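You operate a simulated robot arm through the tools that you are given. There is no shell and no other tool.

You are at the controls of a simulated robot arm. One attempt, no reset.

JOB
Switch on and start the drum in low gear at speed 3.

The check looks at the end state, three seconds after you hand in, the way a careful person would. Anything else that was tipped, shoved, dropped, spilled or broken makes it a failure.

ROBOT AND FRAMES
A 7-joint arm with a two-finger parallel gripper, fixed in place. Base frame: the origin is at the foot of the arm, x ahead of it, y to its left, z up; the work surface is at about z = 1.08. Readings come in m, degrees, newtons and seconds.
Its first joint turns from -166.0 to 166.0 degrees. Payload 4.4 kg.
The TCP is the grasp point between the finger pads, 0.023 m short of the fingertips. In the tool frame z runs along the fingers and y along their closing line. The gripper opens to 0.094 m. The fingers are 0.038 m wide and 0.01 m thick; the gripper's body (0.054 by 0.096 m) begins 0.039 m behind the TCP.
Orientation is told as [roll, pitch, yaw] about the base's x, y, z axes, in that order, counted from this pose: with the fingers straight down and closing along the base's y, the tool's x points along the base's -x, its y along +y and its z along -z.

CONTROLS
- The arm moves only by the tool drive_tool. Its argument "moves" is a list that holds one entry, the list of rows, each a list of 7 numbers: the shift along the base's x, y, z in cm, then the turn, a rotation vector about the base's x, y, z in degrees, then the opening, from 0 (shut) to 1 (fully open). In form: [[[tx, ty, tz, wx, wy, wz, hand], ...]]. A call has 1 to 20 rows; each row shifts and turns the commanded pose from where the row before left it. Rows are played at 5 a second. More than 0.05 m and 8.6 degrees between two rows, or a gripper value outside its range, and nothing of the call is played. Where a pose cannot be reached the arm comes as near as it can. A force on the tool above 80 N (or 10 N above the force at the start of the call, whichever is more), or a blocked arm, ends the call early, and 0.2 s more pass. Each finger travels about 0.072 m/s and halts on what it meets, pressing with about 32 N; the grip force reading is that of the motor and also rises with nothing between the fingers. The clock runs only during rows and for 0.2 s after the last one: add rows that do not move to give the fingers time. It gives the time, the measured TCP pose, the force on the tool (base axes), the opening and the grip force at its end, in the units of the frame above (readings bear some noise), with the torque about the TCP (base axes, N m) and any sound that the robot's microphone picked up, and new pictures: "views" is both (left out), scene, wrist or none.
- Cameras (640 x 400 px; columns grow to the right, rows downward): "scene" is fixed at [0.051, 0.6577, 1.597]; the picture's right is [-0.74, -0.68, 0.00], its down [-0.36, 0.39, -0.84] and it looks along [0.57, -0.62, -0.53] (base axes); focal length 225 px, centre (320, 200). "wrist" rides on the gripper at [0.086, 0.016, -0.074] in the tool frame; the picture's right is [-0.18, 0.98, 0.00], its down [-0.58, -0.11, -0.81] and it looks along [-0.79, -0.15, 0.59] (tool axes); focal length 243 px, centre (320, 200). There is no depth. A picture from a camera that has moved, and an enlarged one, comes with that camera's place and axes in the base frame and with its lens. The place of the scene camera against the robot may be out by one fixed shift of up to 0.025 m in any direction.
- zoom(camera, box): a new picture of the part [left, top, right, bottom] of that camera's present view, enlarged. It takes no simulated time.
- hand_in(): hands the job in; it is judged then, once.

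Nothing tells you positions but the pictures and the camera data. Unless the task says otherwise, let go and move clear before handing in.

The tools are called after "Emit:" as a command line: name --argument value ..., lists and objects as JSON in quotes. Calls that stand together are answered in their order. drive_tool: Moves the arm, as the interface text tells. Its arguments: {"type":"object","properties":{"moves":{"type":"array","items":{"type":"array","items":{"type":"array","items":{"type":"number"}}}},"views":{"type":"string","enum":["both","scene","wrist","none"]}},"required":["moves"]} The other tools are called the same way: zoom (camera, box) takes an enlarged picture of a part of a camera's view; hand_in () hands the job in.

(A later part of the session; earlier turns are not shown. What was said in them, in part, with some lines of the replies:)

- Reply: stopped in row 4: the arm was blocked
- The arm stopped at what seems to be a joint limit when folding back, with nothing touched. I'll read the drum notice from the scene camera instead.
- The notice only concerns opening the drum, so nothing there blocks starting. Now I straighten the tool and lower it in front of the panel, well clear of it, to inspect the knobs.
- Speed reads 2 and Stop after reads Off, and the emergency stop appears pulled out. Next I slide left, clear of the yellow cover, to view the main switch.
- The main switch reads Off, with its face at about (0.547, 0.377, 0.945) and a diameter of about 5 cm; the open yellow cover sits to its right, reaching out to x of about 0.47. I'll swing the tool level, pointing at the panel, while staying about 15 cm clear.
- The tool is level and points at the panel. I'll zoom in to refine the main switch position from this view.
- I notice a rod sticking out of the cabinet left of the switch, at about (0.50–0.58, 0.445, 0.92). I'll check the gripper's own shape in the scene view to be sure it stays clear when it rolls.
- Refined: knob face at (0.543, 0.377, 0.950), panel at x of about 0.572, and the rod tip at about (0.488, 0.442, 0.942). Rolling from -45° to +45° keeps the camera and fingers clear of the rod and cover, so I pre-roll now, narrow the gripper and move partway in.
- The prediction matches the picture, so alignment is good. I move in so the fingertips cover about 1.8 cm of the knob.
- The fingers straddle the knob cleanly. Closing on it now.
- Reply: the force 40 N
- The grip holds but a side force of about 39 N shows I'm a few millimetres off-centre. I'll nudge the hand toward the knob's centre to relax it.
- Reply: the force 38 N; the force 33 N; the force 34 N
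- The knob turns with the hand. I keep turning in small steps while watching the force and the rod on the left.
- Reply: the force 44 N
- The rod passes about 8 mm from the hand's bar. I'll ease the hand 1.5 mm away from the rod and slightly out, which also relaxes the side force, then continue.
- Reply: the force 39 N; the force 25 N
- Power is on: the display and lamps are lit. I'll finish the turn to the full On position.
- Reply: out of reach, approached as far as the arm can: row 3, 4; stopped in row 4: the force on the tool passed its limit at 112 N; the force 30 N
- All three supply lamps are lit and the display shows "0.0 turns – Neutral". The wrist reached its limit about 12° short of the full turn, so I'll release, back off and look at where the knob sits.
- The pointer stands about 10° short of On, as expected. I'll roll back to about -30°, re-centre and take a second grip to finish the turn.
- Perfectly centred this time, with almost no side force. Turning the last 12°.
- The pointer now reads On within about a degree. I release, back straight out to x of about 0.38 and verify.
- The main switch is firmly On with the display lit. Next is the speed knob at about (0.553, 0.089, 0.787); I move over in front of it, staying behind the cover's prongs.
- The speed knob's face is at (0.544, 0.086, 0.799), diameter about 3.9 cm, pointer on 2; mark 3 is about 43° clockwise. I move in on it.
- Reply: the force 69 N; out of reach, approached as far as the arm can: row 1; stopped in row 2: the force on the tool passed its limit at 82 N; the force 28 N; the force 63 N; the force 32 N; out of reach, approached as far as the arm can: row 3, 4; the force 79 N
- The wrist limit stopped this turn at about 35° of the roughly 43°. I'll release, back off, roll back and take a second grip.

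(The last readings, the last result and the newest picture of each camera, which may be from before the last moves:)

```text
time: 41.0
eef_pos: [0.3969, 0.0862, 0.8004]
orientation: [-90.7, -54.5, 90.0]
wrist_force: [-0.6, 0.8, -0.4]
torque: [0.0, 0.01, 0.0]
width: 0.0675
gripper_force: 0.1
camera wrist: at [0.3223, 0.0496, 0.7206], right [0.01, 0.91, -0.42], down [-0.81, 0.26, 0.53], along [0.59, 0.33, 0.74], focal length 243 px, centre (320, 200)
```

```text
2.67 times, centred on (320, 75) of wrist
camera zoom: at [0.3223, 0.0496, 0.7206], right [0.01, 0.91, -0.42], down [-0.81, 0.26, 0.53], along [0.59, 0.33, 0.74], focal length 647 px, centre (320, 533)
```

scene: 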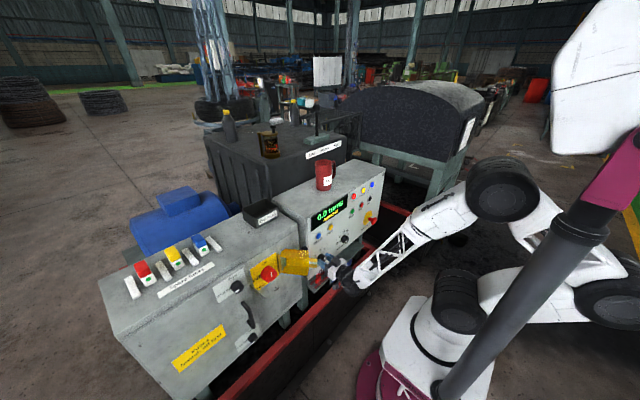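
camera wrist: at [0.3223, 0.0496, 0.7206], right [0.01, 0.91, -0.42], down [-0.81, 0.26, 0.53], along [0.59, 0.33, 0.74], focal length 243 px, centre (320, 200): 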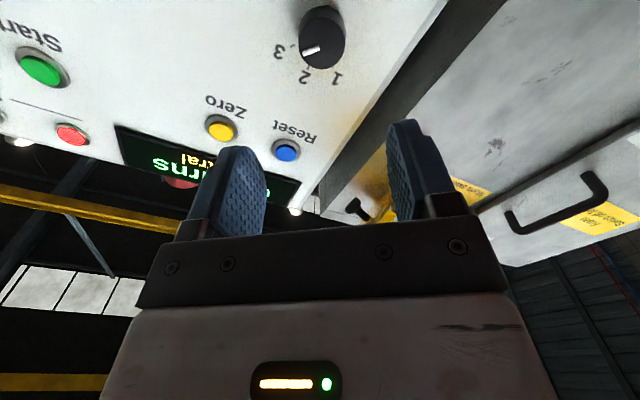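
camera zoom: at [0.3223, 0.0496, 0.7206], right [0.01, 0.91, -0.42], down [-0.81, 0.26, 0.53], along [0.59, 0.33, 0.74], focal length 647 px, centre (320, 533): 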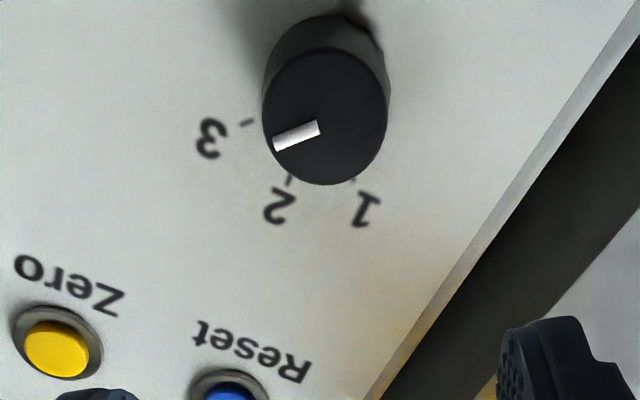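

The pointer now appears to sit on 3, as if it snapped into its detent. I'll double-check with closer zooms.

Emit:
zoom --camera "wrist" --box '[260, 0, 372, 70]'

Emit:
zoom --camera "scene" --box '[300, 240, 348, 270]'

```text
5.71 times, centred on (316, 35) of wrist
camera zoom: at [0.3223, 0.0496, 0.7206], right [0.01, 0.91, -0.42], down [-0.81, 0.26, 0.53], along [0.59, 0.33, 0.74], focal length 1386 px, centre (343, 1143)
```

zoom: 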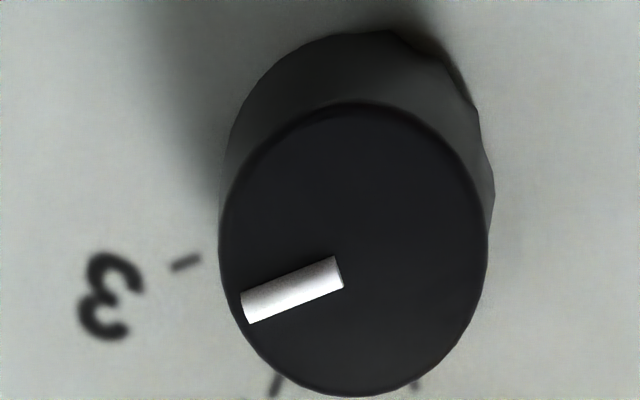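

```text
13.33 times, centred on (324, 255) of scene
camera zoom: at [0.051, 0.6577, 1.597], right [-0.74, -0.68, 0.0], down [-0.36, 0.39, -0.84], along [0.57, -0.62, -0.53], focal length 3004 px, centre (267, -533)
```

zoom: 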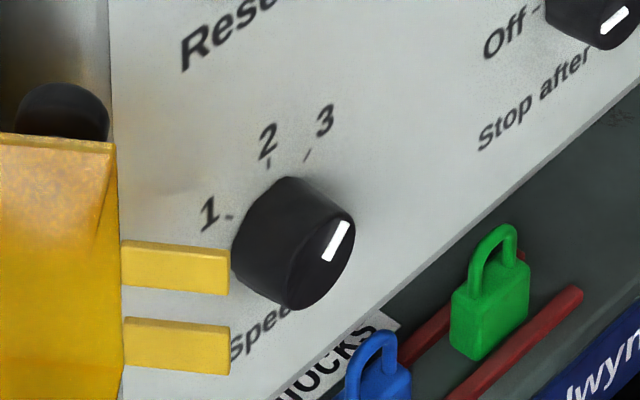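

The pointer is parallel to the mark at 3, so the speed is set. Next is the gear lever: I raise the arm away from the panel and bring the tool to a 45° forward-down pose.

Emit:
drive_tool --moves '[[[0, 0, 4, 4.73, 6.22, -1.96, 0.5], [0, 0, 4, 4.73, 6.22, -1.96, 0.5], [0, -0.5, 4, 4.73, 6.22, -1.96, 0.5], [0, -1, 4, 4.73, 6.22, -1.96, 0.5], [0, -1, 4, 4.73, 6.22, -1.96, 0.5], [0, -1, 4, 4.73, 6.22, -1.96, 0.5], [0, -1, 4, 4.73, 6.22, -1.96, 0.5], [0, -2, 4, 0, 0, 0, 0.5], [0, -2, 4, 0, 0, 0, 0.5], [0, 0, 0, 0, 0, 0, 0.5]]]' --views "both"

```text
time: 43.1
eef_pos: [0.3964, 0.0, 1.1614]
orientation: [-1.0, -45.0, 0.5]
wrist_force: [1.0, 0.1, -0.3]
torque: [0.0, -0.02, 0.01]
width: 0.047
gripper_force: 0.2
camera wrist: at [0.2823, 0.017, 1.1525], right [0.13, 0.98, 0.12], down [-0.16, -0.1, 0.98], along [0.98, -0.15, 0.14], focal length 243 px, centre (320, 200)
```

scene: 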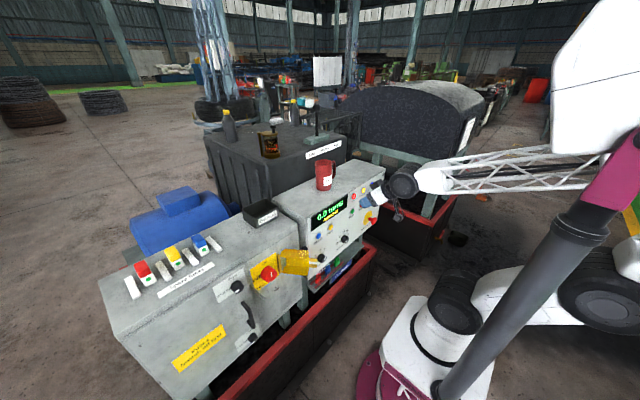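
wrist: 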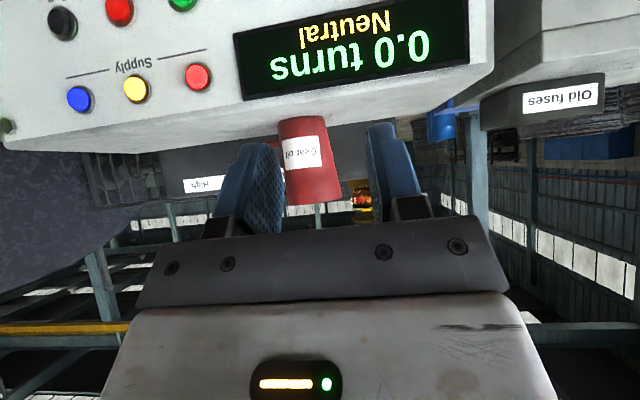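

Emit:
drive_tool --moves '[[[0, -3.1, 3.3, 0, 0, 0, 0.5], [0, -3.1, 3.3, 0, 0, 0, 0.5], [0, -3.1, 3.3, 0, 0, 0, 0.5], [0, -3.1, 3.3, 0, 0, 0, 0.5], [0, -3.1, 3.3, 0, 0, 0, 0.5], [1, -3.1, 3.3, 0, 0, 0, 0.5], [1, -3.1, 3.3, 0, 0, 0, 0.5], [1, -3.1, 3.3, 0, 0, 0, 0.5], [1, -3.1, 3.3, 0, 0, 0, 0.5], [4.5, 0, 0, 0, 0, 0, 0.5], [4.5, 0, 0, 0, 0, 0, 0.5], [4.5, 0, 0, 0, 0, 0, 0.5], [4.5, 0, 0, 0, 0, 0, 0.5], [4.5, 0, 0, 0, 0, 0, 0.5], [4.5, 0, 0, 0, 0, 0, 0.5], [4.5, 0, 0, 0, 0, 0, 0.5], [0, 0, 0, 0, 0, 0, 0.5]]]' --views "both"

```text
time: 46.8
eef_pos: [0.7511, -0.2767, 1.4572]
orientation: [-1.1, -45.0, 0.5]
wrist_force: [0.4, 0.3, 0.1]
torque: [0.0, -0.01, 0.0]
width: 0.0472
gripper_force: 0.0
camera wrist: at [0.637, -0.2603, 1.4499], right [0.13, 0.98, 0.12], down [-0.16, -0.1, 0.98], along [0.98, -0.15, 0.14], focal length 243 px, centre (320, 200)
```

scene: 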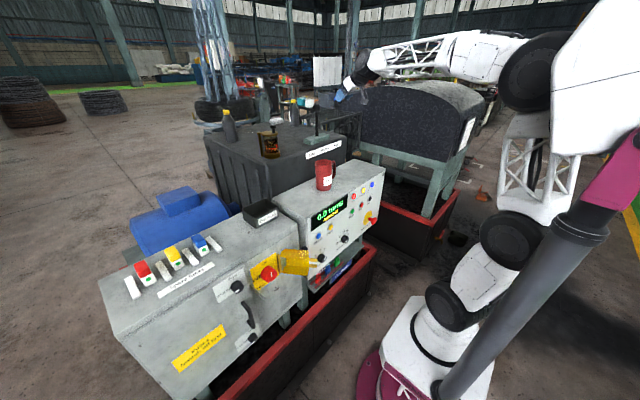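
wrist: 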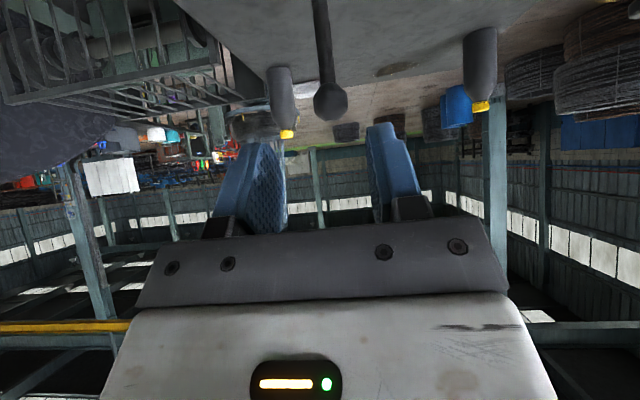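

The lever's ball is at about (0.932, -0.281, 1.380), upright. I open the fingers and bring them to just above and behind it.

Emit:
drive_tool --moves '[[[3.5, -0.15, 0, 0, 0, 0, 0.75], [3.5, -0.15, 0, 0, 0, 0, 0.75], [3.4, -0.1, 0, 0, 0, 0, 0.75], [0, 0, 0, 0, 0, 0, 0.75]]]' --views "both"

Emit:
zoom --camera "wrist" --box '[220, 0, 440, 137]'

Emit:
zoom --camera "scene" --box '[270, 50, 398, 130]'

```text
time: 47.8
eef_pos: [0.8557, -0.2825, 1.4583]
orientation: [-1.0, -45.1, 0.4]
wrist_force: [-0.6, -0.2, 0.3]
torque: [-0.01, -0.02, 0.01]
width: 0.0705
gripper_force: 0.1
camera wrist: at [0.7418, -0.2666, 1.4488], right [0.13, 0.98, 0.12], down [-0.16, -0.1, 0.98], along [0.98, -0.15, 0.14], focal length 243 px, centre (320, 200)
```

scene: 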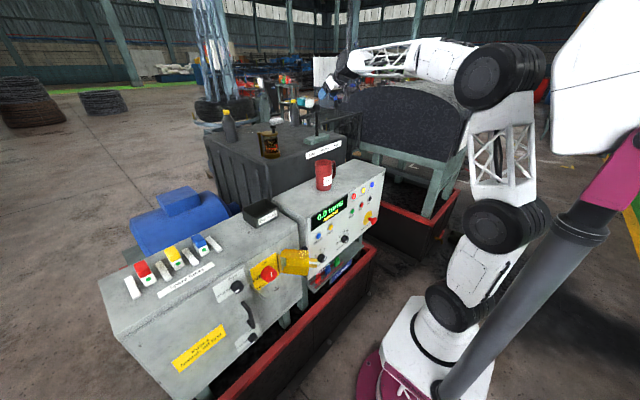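
wrist: 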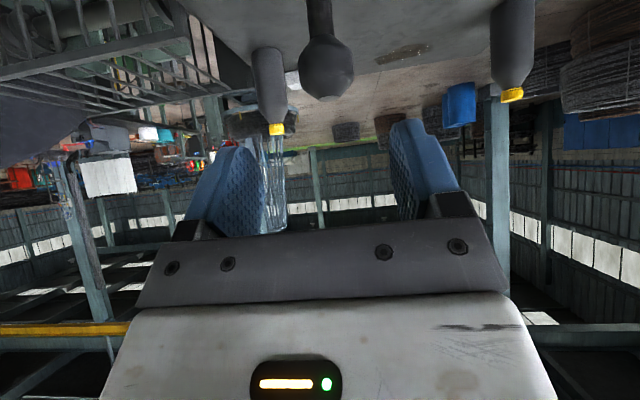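

```text
2.91 times, centred on (330, 68) of wrist
camera zoom: at [0.7418, -0.2666, 1.4488], right [0.13, 0.98, 0.12], down [-0.16, -0.1, 0.98], along [0.98, -0.15, 0.14], focal length 706 px, centre (291, 582)
```

zoom: 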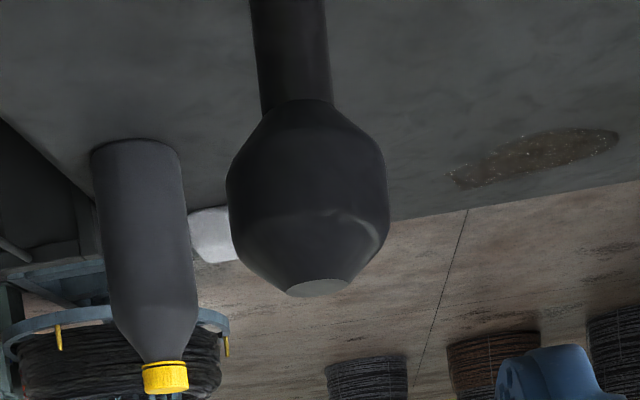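

```text
5.00 times, centred on (334, 90) of scene
camera zoom: at [0.051, 0.6577, 1.597], right [-0.74, -0.68, 0.0], down [-0.36, 0.39, -0.84], along [0.57, -0.62, -0.53], focal length 1126 px, centre (250, 750)
```

zoom: 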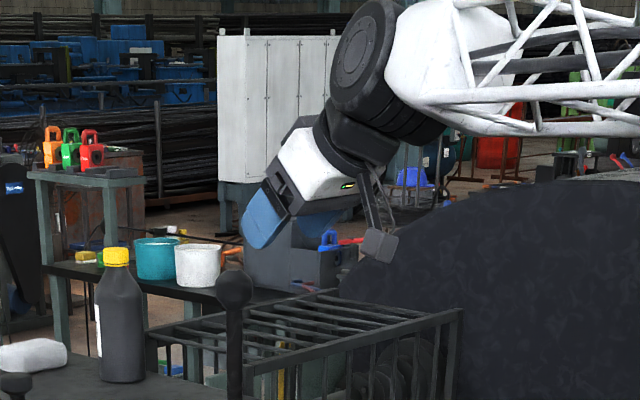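

Emit:
drive_tool --moves '[[[2.33, 0.08, -2.43, 0, 0, 0, 0.75], [2.33, 0.08, -2.43, 0, 0, 0, 0.75], [2.33, 0.08, -2.43, 0, 0, 0, 0.75], [0, 0, 0, 0, 0, 0, 0.75]]]' --views "both"

Emit:
zoom --camera "scene" --box '[260, 60, 388, 140]'

```text
time: 48.8
eef_pos: [0.9273, -0.2807, 1.3849]
orientation: [-1.0, -45.0, 0.5]
wrist_force: [0.5, 0.3, -0.2]
torque: [0.05, 0.0, 0.01]
width: 0.0707
gripper_force: 0.0
camera wrist: at [0.8126, -0.2647, 1.3764], right [0.13, 0.98, 0.12], down [-0.16, -0.1, 0.98], along [0.98, -0.15, 0.14], focal length 243 px, centre (320, 200)
```

scene: 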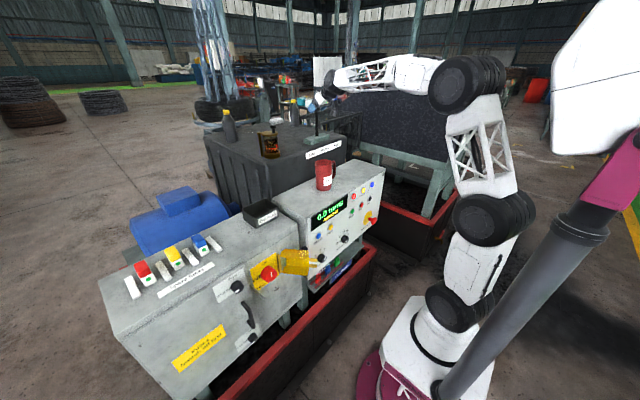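
wrist: 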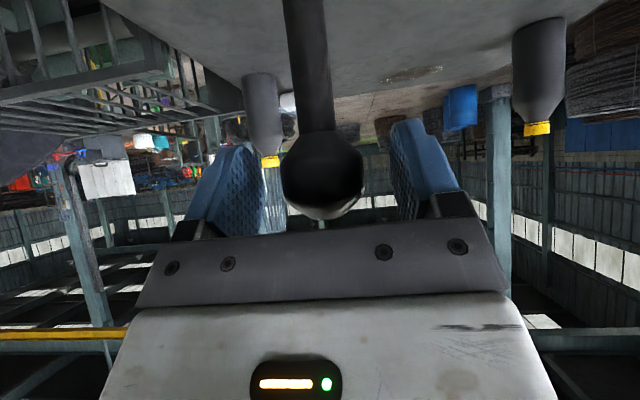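

```text
5.00 times, centred on (324, 100) of scene
camera zoom: at [0.051, 0.6577, 1.597], right [-0.74, -0.68, 0.0], down [-0.36, 0.39, -0.84], along [0.57, -0.62, -0.53], focal length 1126 px, centre (300, 700)
```

zoom: 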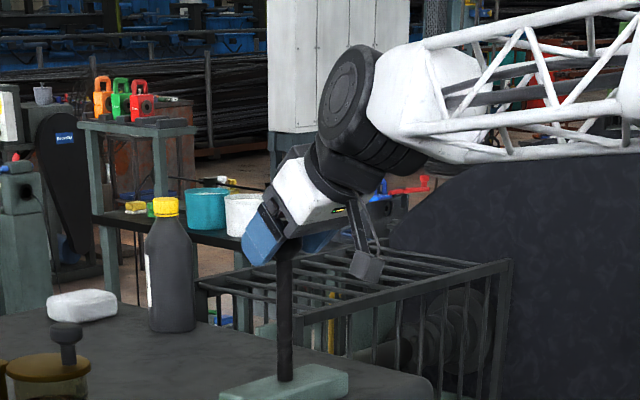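

The ball sits between the open fingers. Pushing gently toward +y (Low) in small steps.

Emit:
drive_tool --moves '[[[0, 1.0, 0, 0, 0, 0, 0.75], [0, 1.0, 0, 0, 0, 0, 0.75], [0, 1.0, 0, 0, 0, 0, 0.75], [0, 1.0, -0.2, 0, 0, 0, 0.75], [0, 1.0, -0.2, 0, 0, 0, 0.75], [0, 0, 0, 0, 0, 0, 0.75]]]' --views "both"

Emit:
zoom --camera "scene" --box '[290, 180, 386, 240]'

```text
time: 50.1
eef_pos: [0.9277, -0.2294, 1.3819]
orientation: [-1.0, -45.0, 0.5]
wrist_force: [-0.6, 0.2, 0.3]
torque: [0.01, -0.02, -0.03]
width: 0.071
gripper_force: 0.2
camera wrist: at [0.8127, -0.2134, 1.3732], right [0.13, 0.98, 0.12], down [-0.16, -0.1, 0.98], along [0.98, -0.15, 0.14], focal length 243 px, centre (320, 200)
```

scene: 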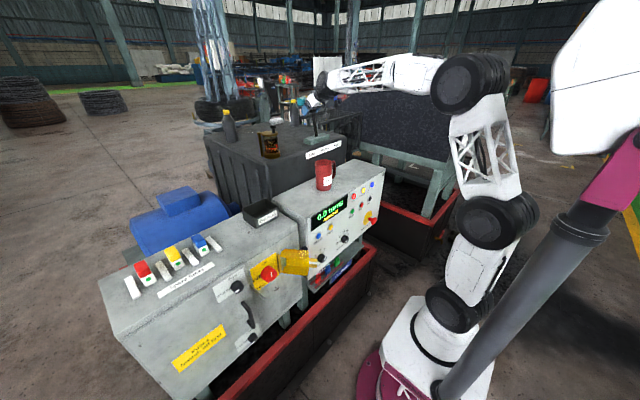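
wrist: 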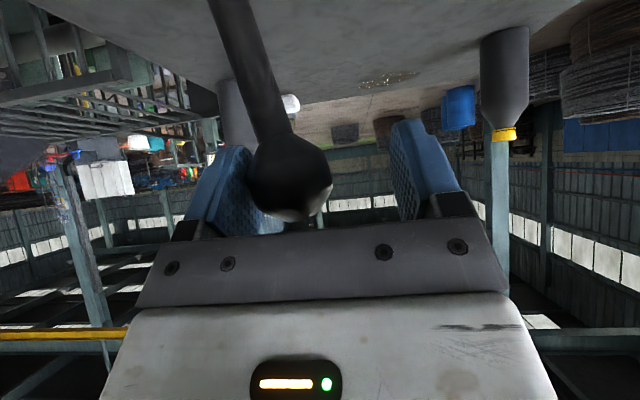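

```text
6.67 times, centred on (338, 210) of scene
camera zoom: at [0.051, 0.6577, 1.597], right [-0.74, -0.68, 0.0], down [-0.36, 0.39, -0.84], along [0.57, -0.62, -0.53], focal length 1502 px, centre (200, 133)
```

zoom: 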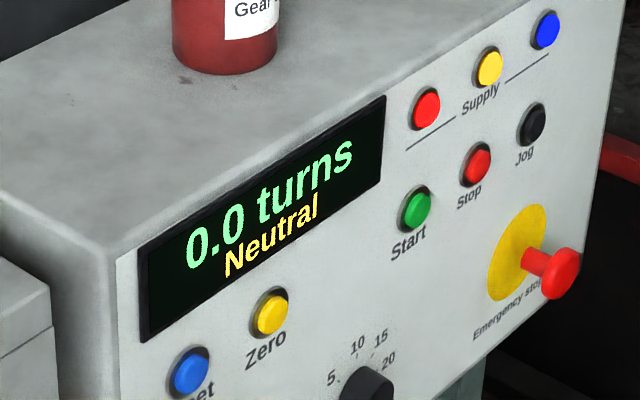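

The lever is tilting freely but still reads Neutral. Continuing.

Emit:
drive_tool --moves '[[[0, 1.0, -0.2, 0, 0, 0, 0.75], [0, 1.0, -0.3, 0, 0, 0, 0.75], [0, 0.8, -0.3, 0, 0, 0, 0.75], [0, 0, 0, 0, 0, 0, 0.75]]]' --views "both"

Emit:
zoom --camera "scene" --box '[290, 180, 386, 240]'

```text
time: 51.1
eef_pos: [0.9266, -0.2015, 1.3735]
orientation: [-0.9, -45.0, 0.4]
wrist_force: [0.1, 0.6, 0.8]
torque: [0.0, 0.0, 0.0]
width: 0.0704
gripper_force: 0.0
camera wrist: at [0.8115, -0.1844, 1.3653], right [0.13, 0.98, 0.12], down [-0.16, -0.1, 0.98], along [0.98, -0.15, 0.14], focal length 243 px, centre (320, 200)
```

scene: 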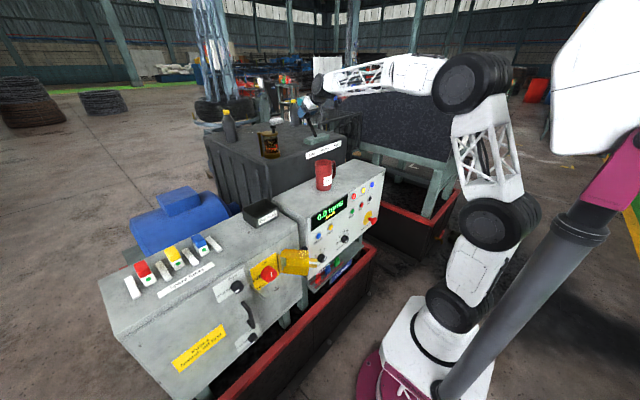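
wrist: 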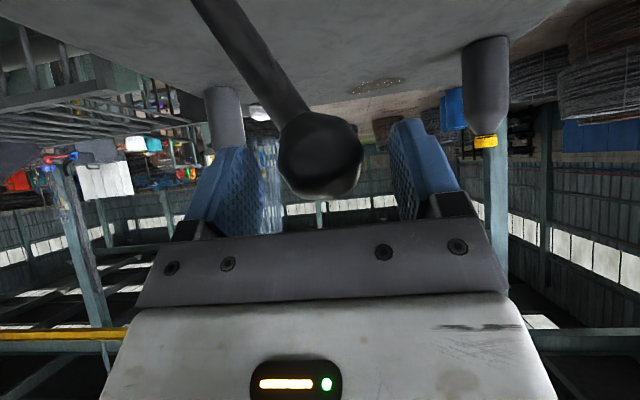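

```text
6.67 times, centred on (338, 210) of scene
camera zoom: at [0.051, 0.6577, 1.597], right [-0.74, -0.68, 0.0], down [-0.36, 0.39, -0.84], along [0.57, -0.62, -0.53], focal length 1502 px, centre (200, 133)
```

zoom: 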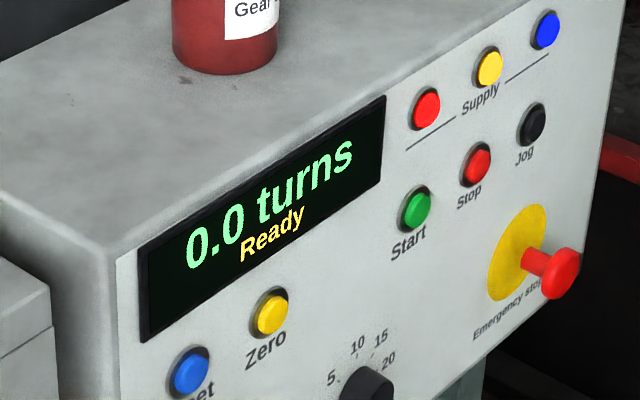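

The display now says "Ready" and the lever has clicked over to the Low side. I back the fingers off the lever along the way they came.

Emit:
drive_tool --moves '[[[-2.4, 0, 2.4, 0, 0, 0, 0.75], [-2.4, 0, 2.4, 0, 0, 0, 0.75], [-2.4, 0, 2.4, 0, 0, 0, 0.75], [-4.0, 0, 0, 0, 0, 0, 0.75], [0, 0, 0, 0, 0, 0, 0.75]]]' --views "both"

Emit:
zoom --camera "scene" --box '[250, 80, 378, 160]'

Emit:
zoom --camera "scene" --box '[290, 180, 386, 240]'

```text
time: 52.4
eef_pos: [0.8129, -0.2017, 1.4442]
orientation: [-0.9, -45.0, 0.5]
wrist_force: [-0.5, 0.2, 0.2]
torque: [-0.01, 0.01, 0.05]
width: 0.0707
gripper_force: 0.0
camera wrist: at [0.6986, -0.1843, 1.4373], right [0.13, 0.98, 0.12], down [-0.16, -0.1, 0.98], along [0.98, -0.15, 0.14], focal length 243 px, centre (320, 200)
```

scene: 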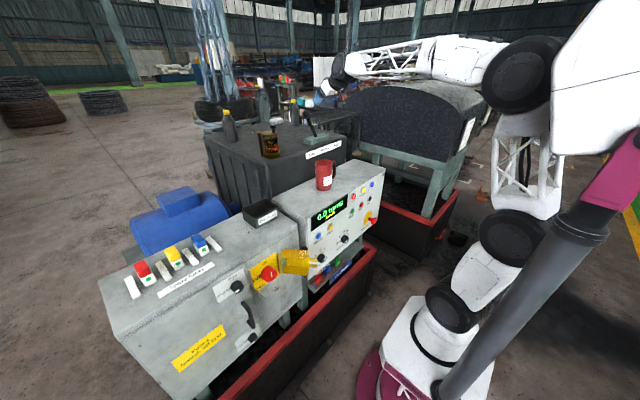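
wrist: 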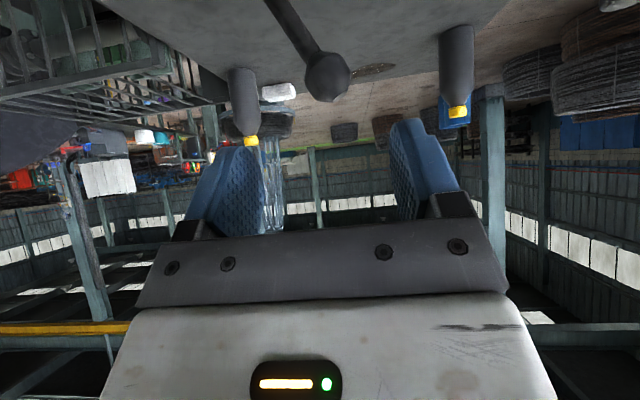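

```text
5.00 times, centred on (314, 120) of scene
camera zoom: at [0.051, 0.6577, 1.597], right [-0.74, -0.68, 0.0], down [-0.36, 0.39, -0.84], along [0.57, -0.62, -0.53], focal length 1126 px, centre (350, 600)
```

zoom: 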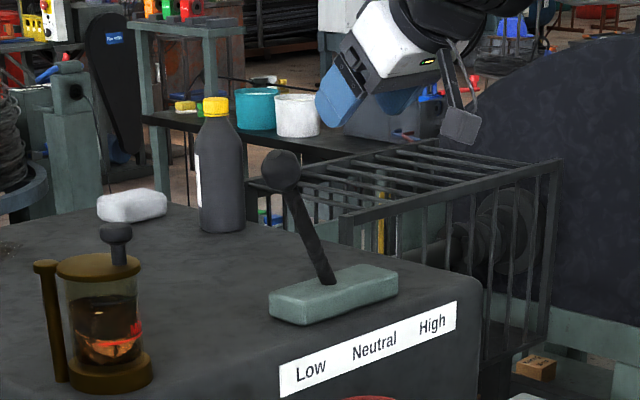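

```text
6.67 times, centred on (338, 210) of scene
camera zoom: at [0.051, 0.6577, 1.597], right [-0.74, -0.68, 0.0], down [-0.36, 0.39, -0.84], along [0.57, -0.62, -0.53], focal length 1502 px, centre (200, 133)
```

zoom: 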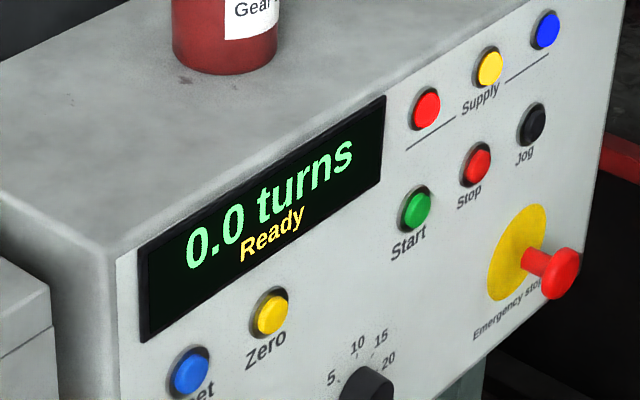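

The lever rests in Low and the panel says Ready. I'll travel back and then down in front of the Start button, levelling the tool with the fingers closed.

Emit:
drive_tool --moves '[[[-4.5, 0, 0, 0, 0, 0, 0.3], [-4.5, 0, 0, 0, 0, 0, 0], [-4.5, 0, 0, 0, 0, 0, 0], [-4.5, 0, 0, 0, 0, 0, 0], [-4.5, 0, 0, 0, 0, 0, 0], [-4.5, 0, 0, 0, 0, 0, 0], [-4.5, 0, 0, 0, 0, 0, 0], [-4.5, 0, 0, 0, 0, 0, 0], [0, 0, 0, 0, 0, 0, 0]]]' --views "none"

Emit:
drive_tool --moves '[[[0, 0.4, -4.4, 0, 0, 0, 0], [0, 0.4, -4.4, 0, 0, 0, 0], [0, 0.4, -4.4, -5.33, -5.33, 2.21, 0], [0, 0.4, -4.4, -5.33, -5.33, 2.21, 0], [0, 0.4, -4.4, -5.33, -5.33, 2.21, 0], [0, 0.4, -4.4, -5.33, -5.33, 2.21, 0], [0, 0.4, -4.4, -5.33, -5.33, 2.21, 0], [0, 0.4, -4.4, -5.33, -5.33, 2.21, 0], [0, 0.4, -4.4, -5.33, -5.33, 2.21, 0], [0, 0.4, -4.4, -5.33, -5.33, 2.21, 0], [0, 0.4, -4.4, 0, 0, 0, 0], [0, 0, 0, 0, 0, 0, 0]]]' --views "both"

```text
time: 54.4
eef_pos: [0.4526, -0.2023, 1.4485]
orientation: [-1.3, -45.3, 0.7]
wrist_force: [1.9, 3.8, 1.2]
torque: [-0.18, 0.17, -0.19]
width: 0.0003
gripper_force: 32.7
```

```text
time: 57.0
eef_pos: [0.4343, -0.202, 1.0417]
orientation: [-90.2, -45.1, 92.3]
wrist_force: [0.7, 0.0, -1.2]
torque: [0.0, 0.0, 0.03]
width: 0.0001
gripper_force: 32.3
out of reach, approached as far as the arm can: row 10, 11
camera wrist: at [0.3604, -0.2548, 0.9688], right [-0.03, 0.83, -0.56], down [-0.82, 0.3, 0.49], along [0.57, 0.48, 0.67], focal length 243 px, centre (320, 200)
```

scene: 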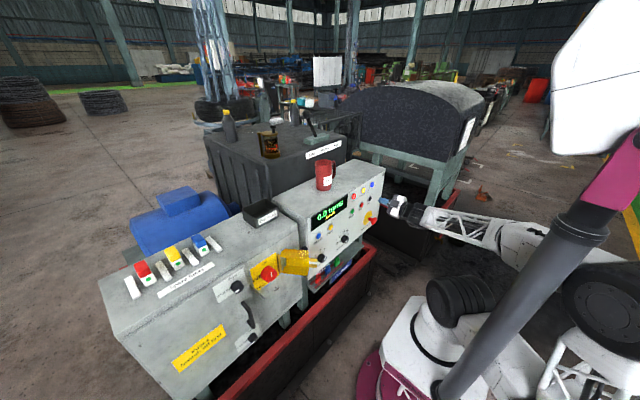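
wrist: 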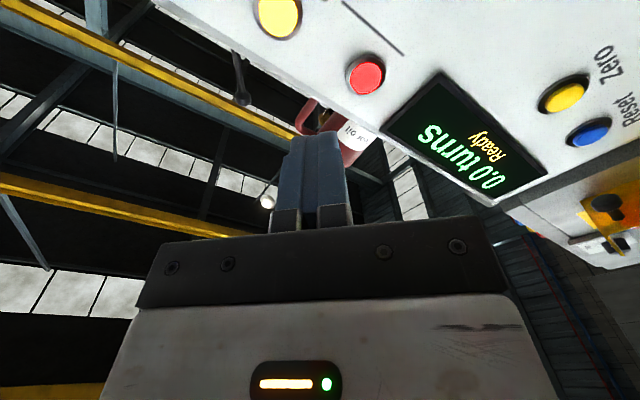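

The arm met a wrist limit at this roll. Rolling further the other way should free it, since the limit seems to depend on the side reach.

Emit:
drive_tool --moves '[[[0, 0, 2, -7, 0, 0, 0], [0, 0, 2, -7, 0, 0, 0], [0, 0, 0, -7, 0, 0, 0], [0, 0, 0, -7, 0, 0, 0], [0, 0, 0, -7, 0, 0, 0], [0, 0, 0, 0, 0, 0, 0]]]' --views "both"

```text
time: 57.9
eef_pos: [0.4481, -0.2005, 1.1463]
orientation: [-86.2, -26.3, 98.6]
wrist_force: [0.7, 0.7, -0.5]
torque: [0.03, 0.02, 0.0]
width: 0.0
gripper_force: 31.6
out of reach, approached as far as the arm can: row 1, 2, 3, 4
stopped in row 4: the arm was blocked; the commanded pose is now the measured one
camera wrist: at [0.3829, -0.2831, 1.0991], right [-0.15, 0.58, -0.8], down [-0.86, 0.33, 0.4], along [0.49, 0.74, 0.45], focal length 243 px, centre (320, 200)
```

scene: 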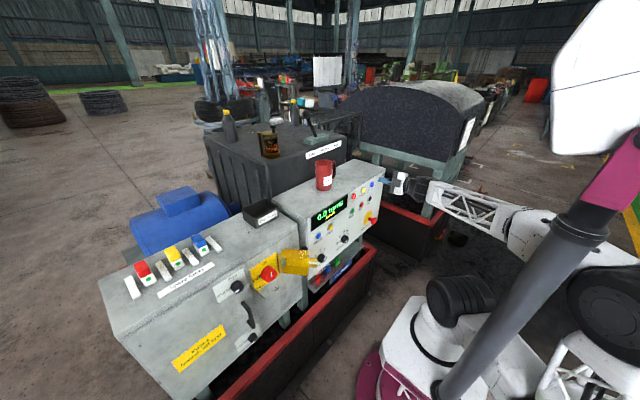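
wrist: 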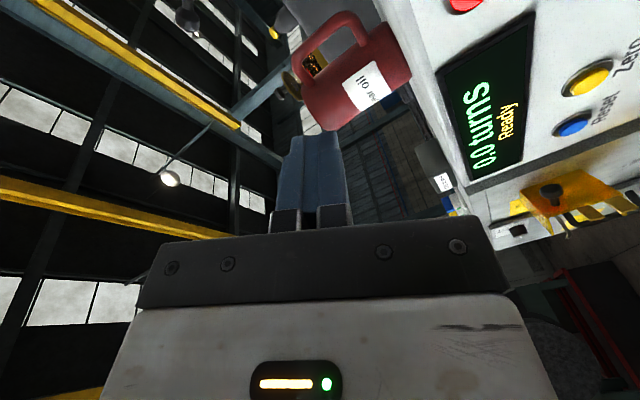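

That was the wrong way, so the limit is on the negative-roll side here. I'll rotate to an easier pose: closing line level, tool pitched about 65° forward, which still lets the rounded fingertips press the button squarely.

Emit:
drive_tool --moves '[[[0, 0, 0.6, 6.71, 2.8, -2.7, 0], [0, 0, 0.6, 6.71, 2.8, -2.7, 0], [0, 0, 0.6, 6.71, 2.8, -2.7, 0], [0, 0, 0.6, 6.71, 2.8, -2.7, 0], [0, 0, 0.6, 6.71, 2.8, -2.7, 0], [0, 0, 0.6, 6.71, 2.8, -2.7, 0], [0, 0, 0.6, 6.71, 2.8, -2.7, 0], [0, 0, 0.6, 6.71, 2.8, -2.7, 0], [0, 0, 0.6, 6.71, 2.8, -2.7, 0], [0, 0, 0, 0, 0, 0, 0]]]' --views "both"

```text
time: 60.0
eef_pos: [0.447, -0.1964, 1.2039]
orientation: [-0.2, -64.9, 1.2]
wrist_force: [-0.3, -0.5, 0.6]
torque: [0.0, -0.02, -0.04]
width: 0.0
gripper_force: 31.7
camera wrist: at [0.342, -0.183, 1.1577], right [0.06, 0.98, 0.16], down [-0.48, -0.12, 0.87], along [0.87, -0.13, 0.47], focal length 243 px, centre (320, 200)
```

scene: 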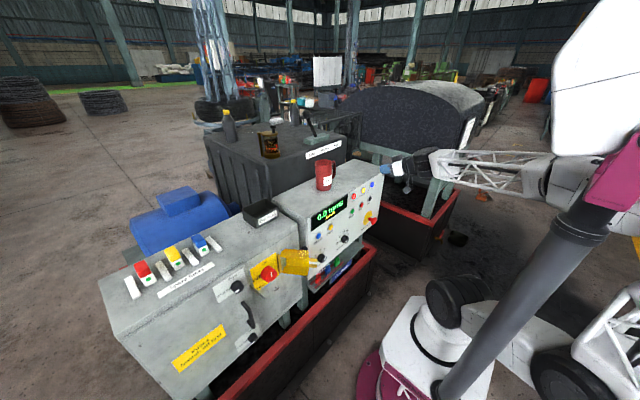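
wrist: 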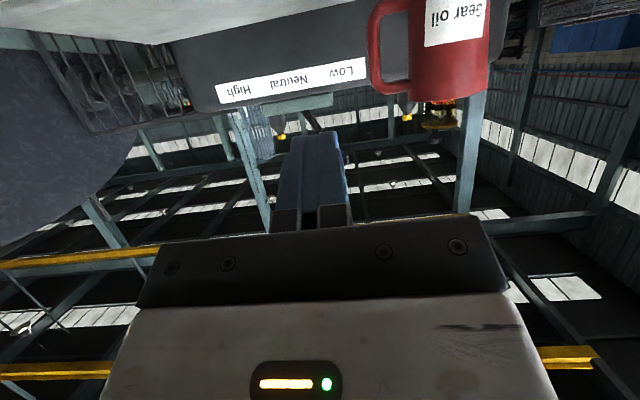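

Emit:
drive_tool --moves '[[[0, 0.75, -4.2, 0, 0, 0, 0], [0, 0.75, -4.2, 0, 0, 0, 0], [0, 0.75, -4.2, 0, 0, 0, 0], [0, 0.75, -4.2, 0, 0, 0, 0], [0, 0.75, -4.2, 0, 0, 0, 0], [0, 0.7, -4.2, 0, 0, 0, 0], [0, 0, 0, 0, 0, 0, 0]]]' --views "both"

Emit:
zoom --camera "scene" --box '[320, 170, 416, 230]'

```text
time: 61.6
eef_pos: [0.4454, -0.1584, 0.9504]
orientation: [-0.2, -64.8, 0.4]
wrist_force: [1.6, 0.4, -0.4]
torque: [0.0, -0.04, 0.02]
width: 0.0002
gripper_force: 32.2
camera wrist: at [0.3404, -0.1424, 0.904], right [0.07, 0.98, 0.17], down [-0.48, -0.11, 0.87], along [0.87, -0.14, 0.46], focal length 243 px, centre (320, 200)
```

scene: 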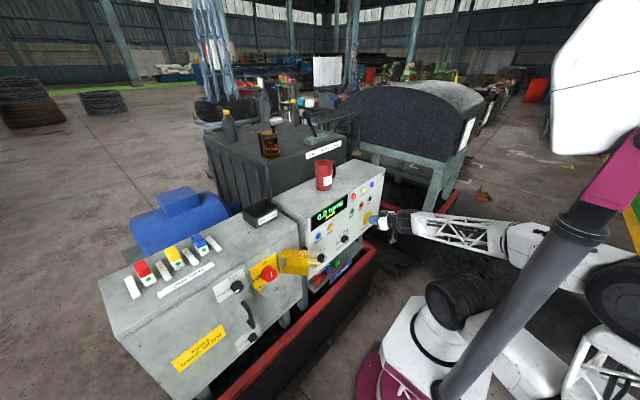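
wrist: 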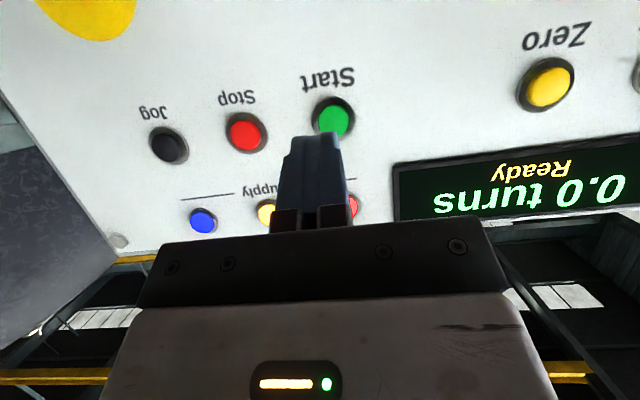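

```text
6.67 times, centred on (368, 200) of scene
camera zoom: at [0.051, 0.6577, 1.597], right [-0.74, -0.68, 0.0], down [-0.36, 0.39, -0.84], along [0.57, -0.62, -0.53], focal length 1502 px, centre (0, 200)
```

zoom: 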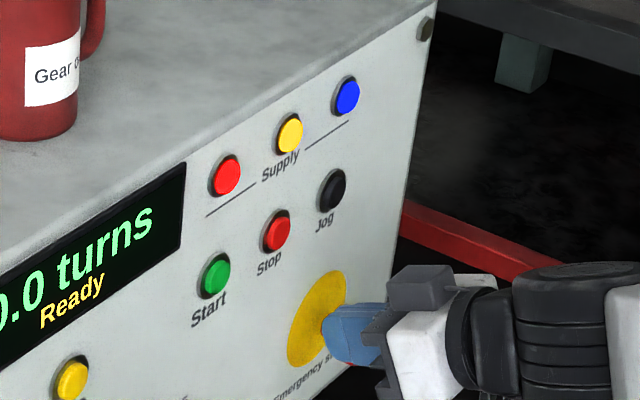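

Start is at about (0.569, -0.154, 0.943), straight ahead. I centre on it and move to just short of contact.

Emit:
drive_tool --moves '[[[3.0, 0.5, -0.55, 0, 0, 0, 0], [3.0, 0, 0, 0, 0, 0, 0], [2.4, 0, 0, 0, 0, 0, 0], [0, 0, 0, 0, 0, 0, 0]]]' --views "both"

Emit:
zoom --camera "scene" --box '[320, 170, 416, 230]'

Emit:
zoom --camera "wrist" --box '[220, 60, 420, 185]'

```text
time: 62.6
eef_pos: [0.5281, -0.1526, 0.9443]
orientation: [-0.1, -64.8, 0.4]
wrist_force: [0.7, 0.1, -0.3]
torque: [-0.01, 0.0, 0.01]
width: 0.0
gripper_force: 31.7
camera wrist: at [0.4241, -0.1378, 0.8988], right [0.07, 0.98, 0.17], down [-0.48, -0.11, 0.87], along [0.87, -0.14, 0.46], focal length 243 px, centre (320, 200)
```

scene: 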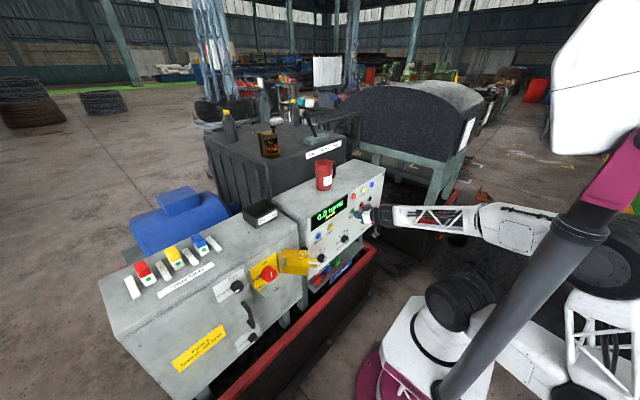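
wrist: 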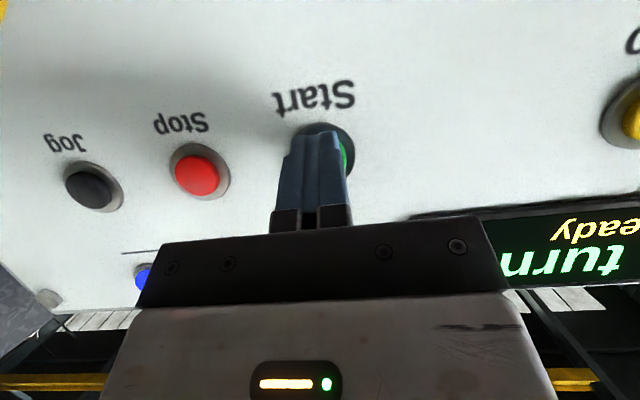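

```text
6.67 times, centred on (368, 200) of scene
camera zoom: at [0.051, 0.6577, 1.597], right [-0.74, -0.68, 0.0], down [-0.36, 0.39, -0.84], along [0.57, -0.62, -0.53], focal length 1502 px, centre (0, 200)
```

zoom: 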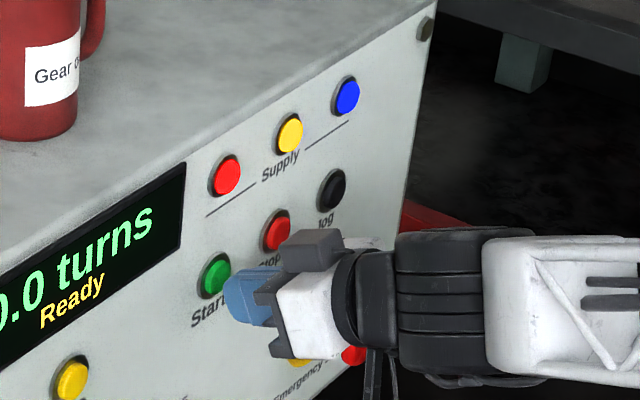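

```text
3.20 times, centred on (320, 122) of wrist
camera zoom: at [0.4241, -0.1378, 0.8988], right [0.07, 0.98, 0.17], down [-0.48, -0.11, 0.87], along [0.87, -0.14, 0.46], focal length 776 px, centre (320, 448)
```

zoom: 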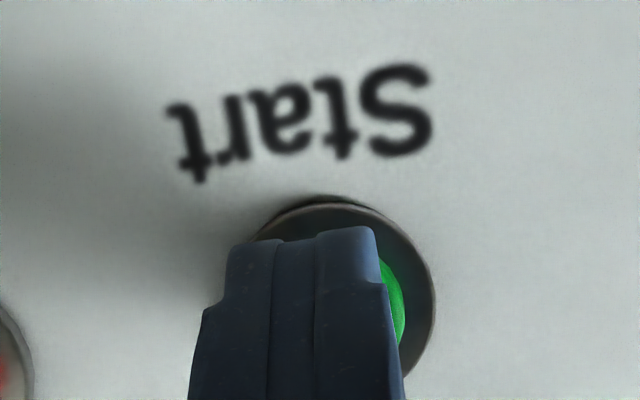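

Nicely lined up. I press in slowly.

Emit:
drive_tool --moves '[[[0.5, 0.15, 0, 0, 0, 0, 0], [0.5, 0, 0, 0, 0, 0, 0], [0.4, 0, 0, 0, 0, 0, 0], [0.3, 0, 0, 0, 0, 0, 0], [0.3, 0, 0, 0, 0, 0, 0], [0, 0, 0, 0, 0, 0, 0]]]' --views "both"

Emit:
zoom --camera "scene" --box '[290, 180, 386, 240]'

```text
time: 63.5
eef_pos: [0.5407, -0.1525, 0.9438]
orientation: [-0.2, -64.7, 0.5]
wrist_force: [-66.5, 6.3, 17.7]
torque: [0.01, -1.0, 0.1]
width: 0.0
gripper_force: 32.1
heard: click
stopped in row 4: the force on the tool passed its limit at 122 N (the readings are from after the stop); the commanded pose is now the measured one
camera wrist: at [0.4361, -0.1364, 0.8979], right [0.07, 0.98, 0.17], down [-0.48, -0.11, 0.87], along [0.87, -0.14, 0.46], focal length 243 px, centre (320, 200)
```

scene: 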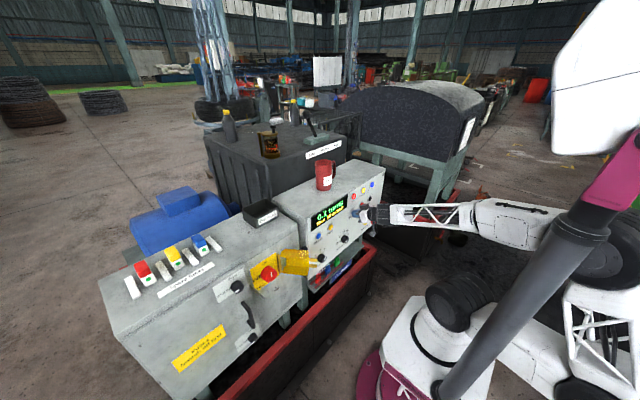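
wrist: 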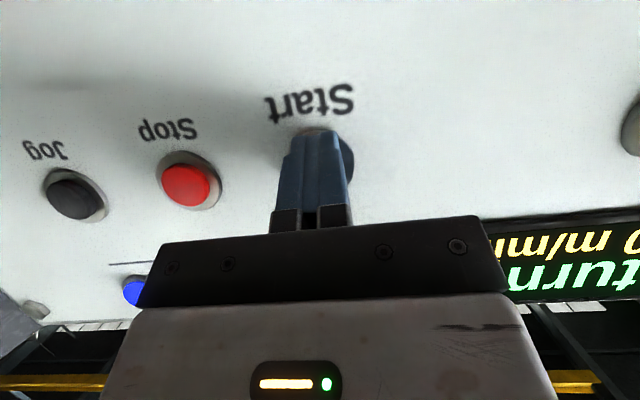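

```text
6.67 times, centred on (338, 210) of scene
camera zoom: at [0.051, 0.6577, 1.597], right [-0.74, -0.68, 0.0], down [-0.36, 0.39, -0.84], along [0.57, -0.62, -0.53], focal length 1502 px, centre (200, 133)
```

zoom: 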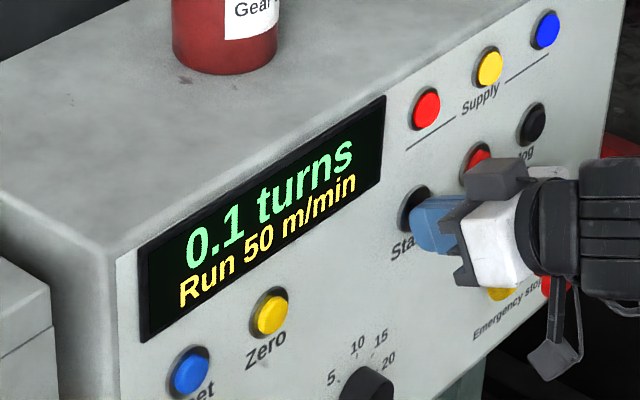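

A click, and the display reads "0.1 turns, Run 50 m/min": the drum is running. I back straight off the button.

Emit:
drive_tool --moves '[[[-1.5, 0, 0, 0, 0, 0, 0], [-3, 0, 0, 0, 0, 0, 0], [-4, 0, 0, 0, 0, 0, 0], [-3, 0, 2, 0, 0, 0, 0], [0, 0, 4, 0, 0, 0, 0], [0, 0, 4, 0, 0, 0, 0], [0, 0, 4, 0, 0, 0, 0], [0, 0, 4, 0, 0, 0, 0], [0, 0, 0, 0, 0, 0, 0]]]' --views "both"

Emit:
zoom --camera "scene" --box '[290, 180, 386, 240]'

Emit:
zoom --camera "scene" --box '[300, 240, 348, 270]'

Emit:
zoom --camera "scene" --box '[200, 80, 360, 180]'

Emit:
zoom --camera "scene" --box '[220, 240, 316, 300]'

```text
time: 65.5
eef_pos: [0.4276, -0.1523, 1.1235]
orientation: [-0.1, -64.6, 0.4]
wrist_force: [0.4, -0.3, -0.1]
torque: [0.03, 0.05, 0.02]
width: 0.0
gripper_force: 31.6
camera wrist: at [0.3233, -0.1366, 1.0779], right [0.07, 0.98, 0.17], down [-0.48, -0.11, 0.87], along [0.88, -0.14, 0.46], focal length 243 px, centre (320, 200)
```

scene: 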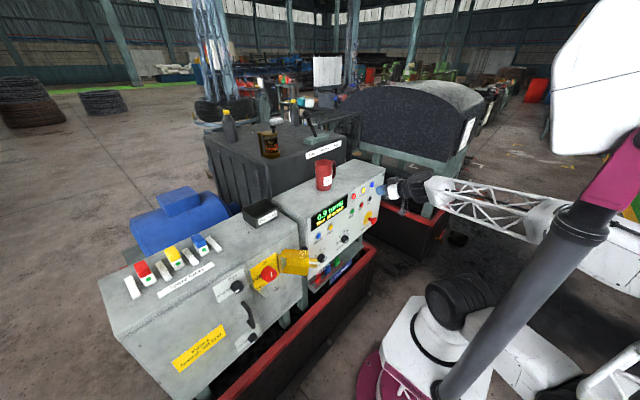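
wrist: 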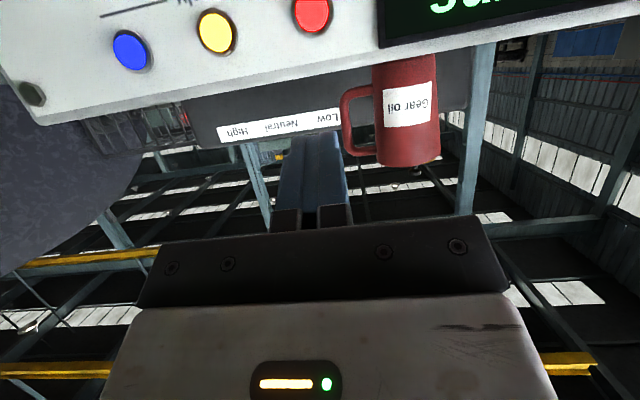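

```text
6.67 times, centred on (338, 210) of scene
camera zoom: at [0.051, 0.6577, 1.597], right [-0.74, -0.68, 0.0], down [-0.36, 0.39, -0.84], along [0.57, -0.62, -0.53], focal length 1502 px, centre (200, 133)
```

zoom: 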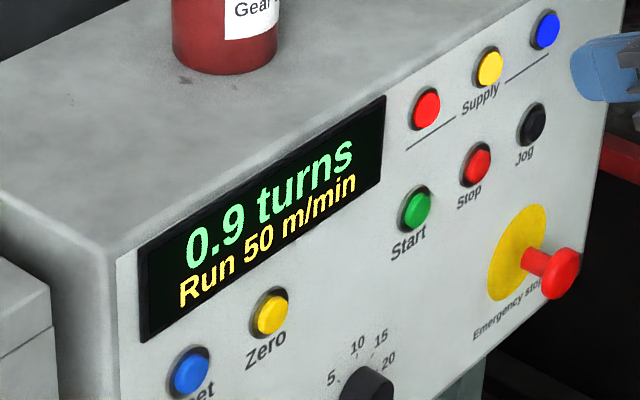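

```text
13.33 times, centred on (324, 255) of scene
camera zoom: at [0.051, 0.6577, 1.597], right [-0.74, -0.68, 0.0], down [-0.36, 0.39, -0.84], along [0.57, -0.62, -0.53], focal length 3004 px, centre (267, -533)
```

zoom: 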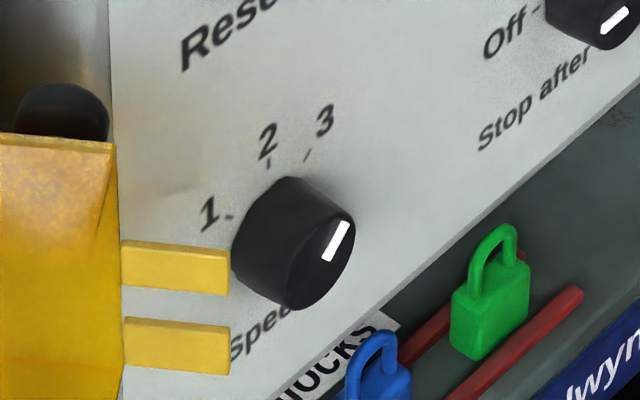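

```text
4.00 times, centred on (280, 130) of scene
camera zoom: at [0.051, 0.6577, 1.597], right [-0.74, -0.68, 0.0], down [-0.36, 0.39, -0.84], along [0.57, -0.62, -0.53], focal length 901 px, centre (480, 480)
```

zoom: 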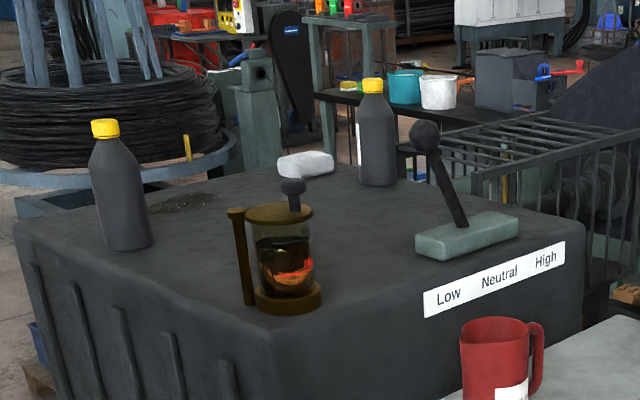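

```text
6.67 times, centred on (268, 270) of scene
camera zoom: at [0.051, 0.6577, 1.597], right [-0.74, -0.68, 0.0], down [-0.36, 0.39, -0.84], along [0.57, -0.62, -0.53], focal length 1502 px, centre (667, -267)
```

zoom: 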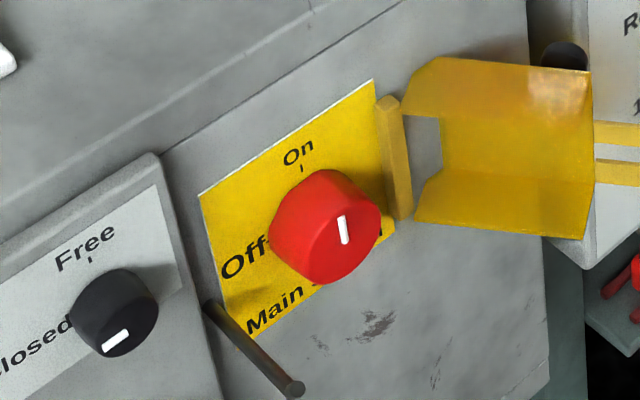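

The drum runs in Low at speed 3 and every control is where it should be. I'll wait a few seconds to be sure it keeps running before handing in.

Emit:
drive_tool --moves '[[[0, 0, 4, 0, 0, 0, 0.3], [0, 0, 4, 0, 0, 0, 0.3], [0, 0, 0, 0, 0, 0, 0.3], [0, 0, 0, 0, 0, 0, 0.3], [0, 0, 0, 0, 0, 0, 0.3], [0, 0, 0, 0, 0, 0, 0.3], [0, 0, 0, 0, 0, 0, 0.3], [0, 0, 0, 0, 0, 0, 0.3], [0, 0, 0, 0, 0, 0, 0.3], [0, 0, 0, 0, 0, 0, 0.3], [0, 0, 0, 0, 0, 0, 0.3], [0, 0, 0, 0, 0, 0, 0.3], [0, 0, 0, 0, 0, 0, 0.3], [0, 0, 0, 0, 0, 0, 0.3], [0, 0, 0, 0, 0, 0, 0.3], [0, 0, 0, 0, 0, 0, 0.3], [0, 0, 0, 0, 0, 0, 0.3], [0, 0, 0, 0, 0, 0, 0.3]]]' --views "scene"

Emit:
zoom --camera "scene" --box '[290, 180, 386, 240]'

Emit:
zoom --camera "scene" --box '[250, 80, 378, 160]'

```text
time: 69.3
eef_pos: [0.4283, -0.1528, 1.2043]
orientation: [-0.1, -64.5, 0.5]
wrist_force: [0.1, 0.8, -0.1]
torque: [-0.02, 0.04, -0.01]
width: 0.0281
gripper_force: 0.1
```

scene: 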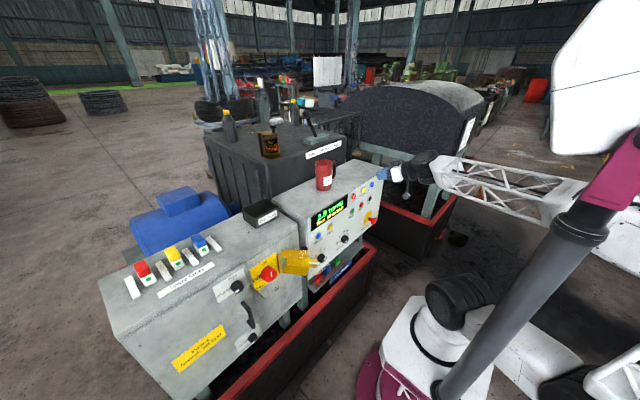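

```text
6.67 times, centred on (338, 210) of scene
camera zoom: at [0.051, 0.6577, 1.597], right [-0.74, -0.68, 0.0], down [-0.36, 0.39, -0.84], along [0.57, -0.62, -0.53], focal length 1502 px, centre (200, 133)
```

zoom: 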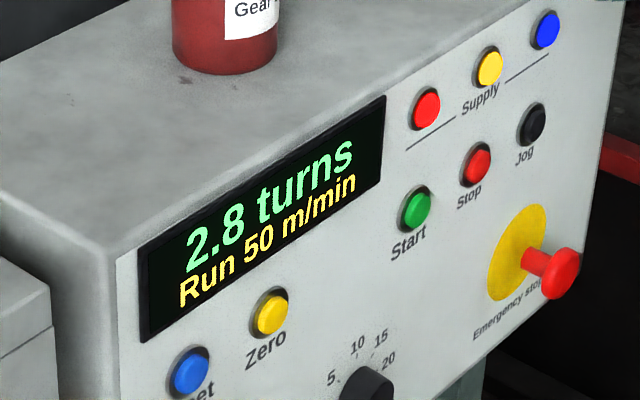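

```text
5.00 times, centred on (314, 120) of scene
camera zoom: at [0.051, 0.6577, 1.597], right [-0.74, -0.68, 0.0], down [-0.36, 0.39, -0.84], along [0.57, -0.62, -0.53], focal length 1126 px, centre (350, 600)
```

zoom: 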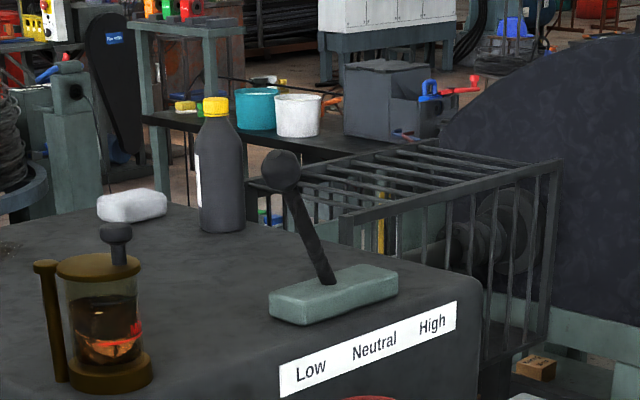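

The drum keeps running steadily ("2.8 turns, Run 50 m/min"). The main switch is On, the speed is 3, the lever is in Low, nothing else has been moved, and the arm is clear, so I'm handing in.

Emit:
hand_in

```text
The job is handed in.
```

The drum is running in low gear at speed 3. A few seconds after I pressed Start, the display read "2.8 turns, Run 50 m/min" and was still counting.

- **Main switch:** On, with all three supply lamps lit.
- **Speed knob:** moved from 2 to 3; the pointer lines up with the mark.
- **Gear lever:** moved from Neutral to Low; the display went from "Neutral" to "Ready".
- **Start:** pressed once with a click, and the display went straight to Run.

"Stop after" was already at Off and the emergency stop was already pulled out, so I left both alone. The oil level looked to be between Min and Max.

The force on the tool passed its limit three times:

| When | Force |
|---|---|
| Turning the main switch | 112 N |
| Gripping the speed knob | 82 N |
| Pressing Start | 122 N |

I saw no damage in the pictures afterwards. Nothing else was moved, and the arm was clear when I handed in.
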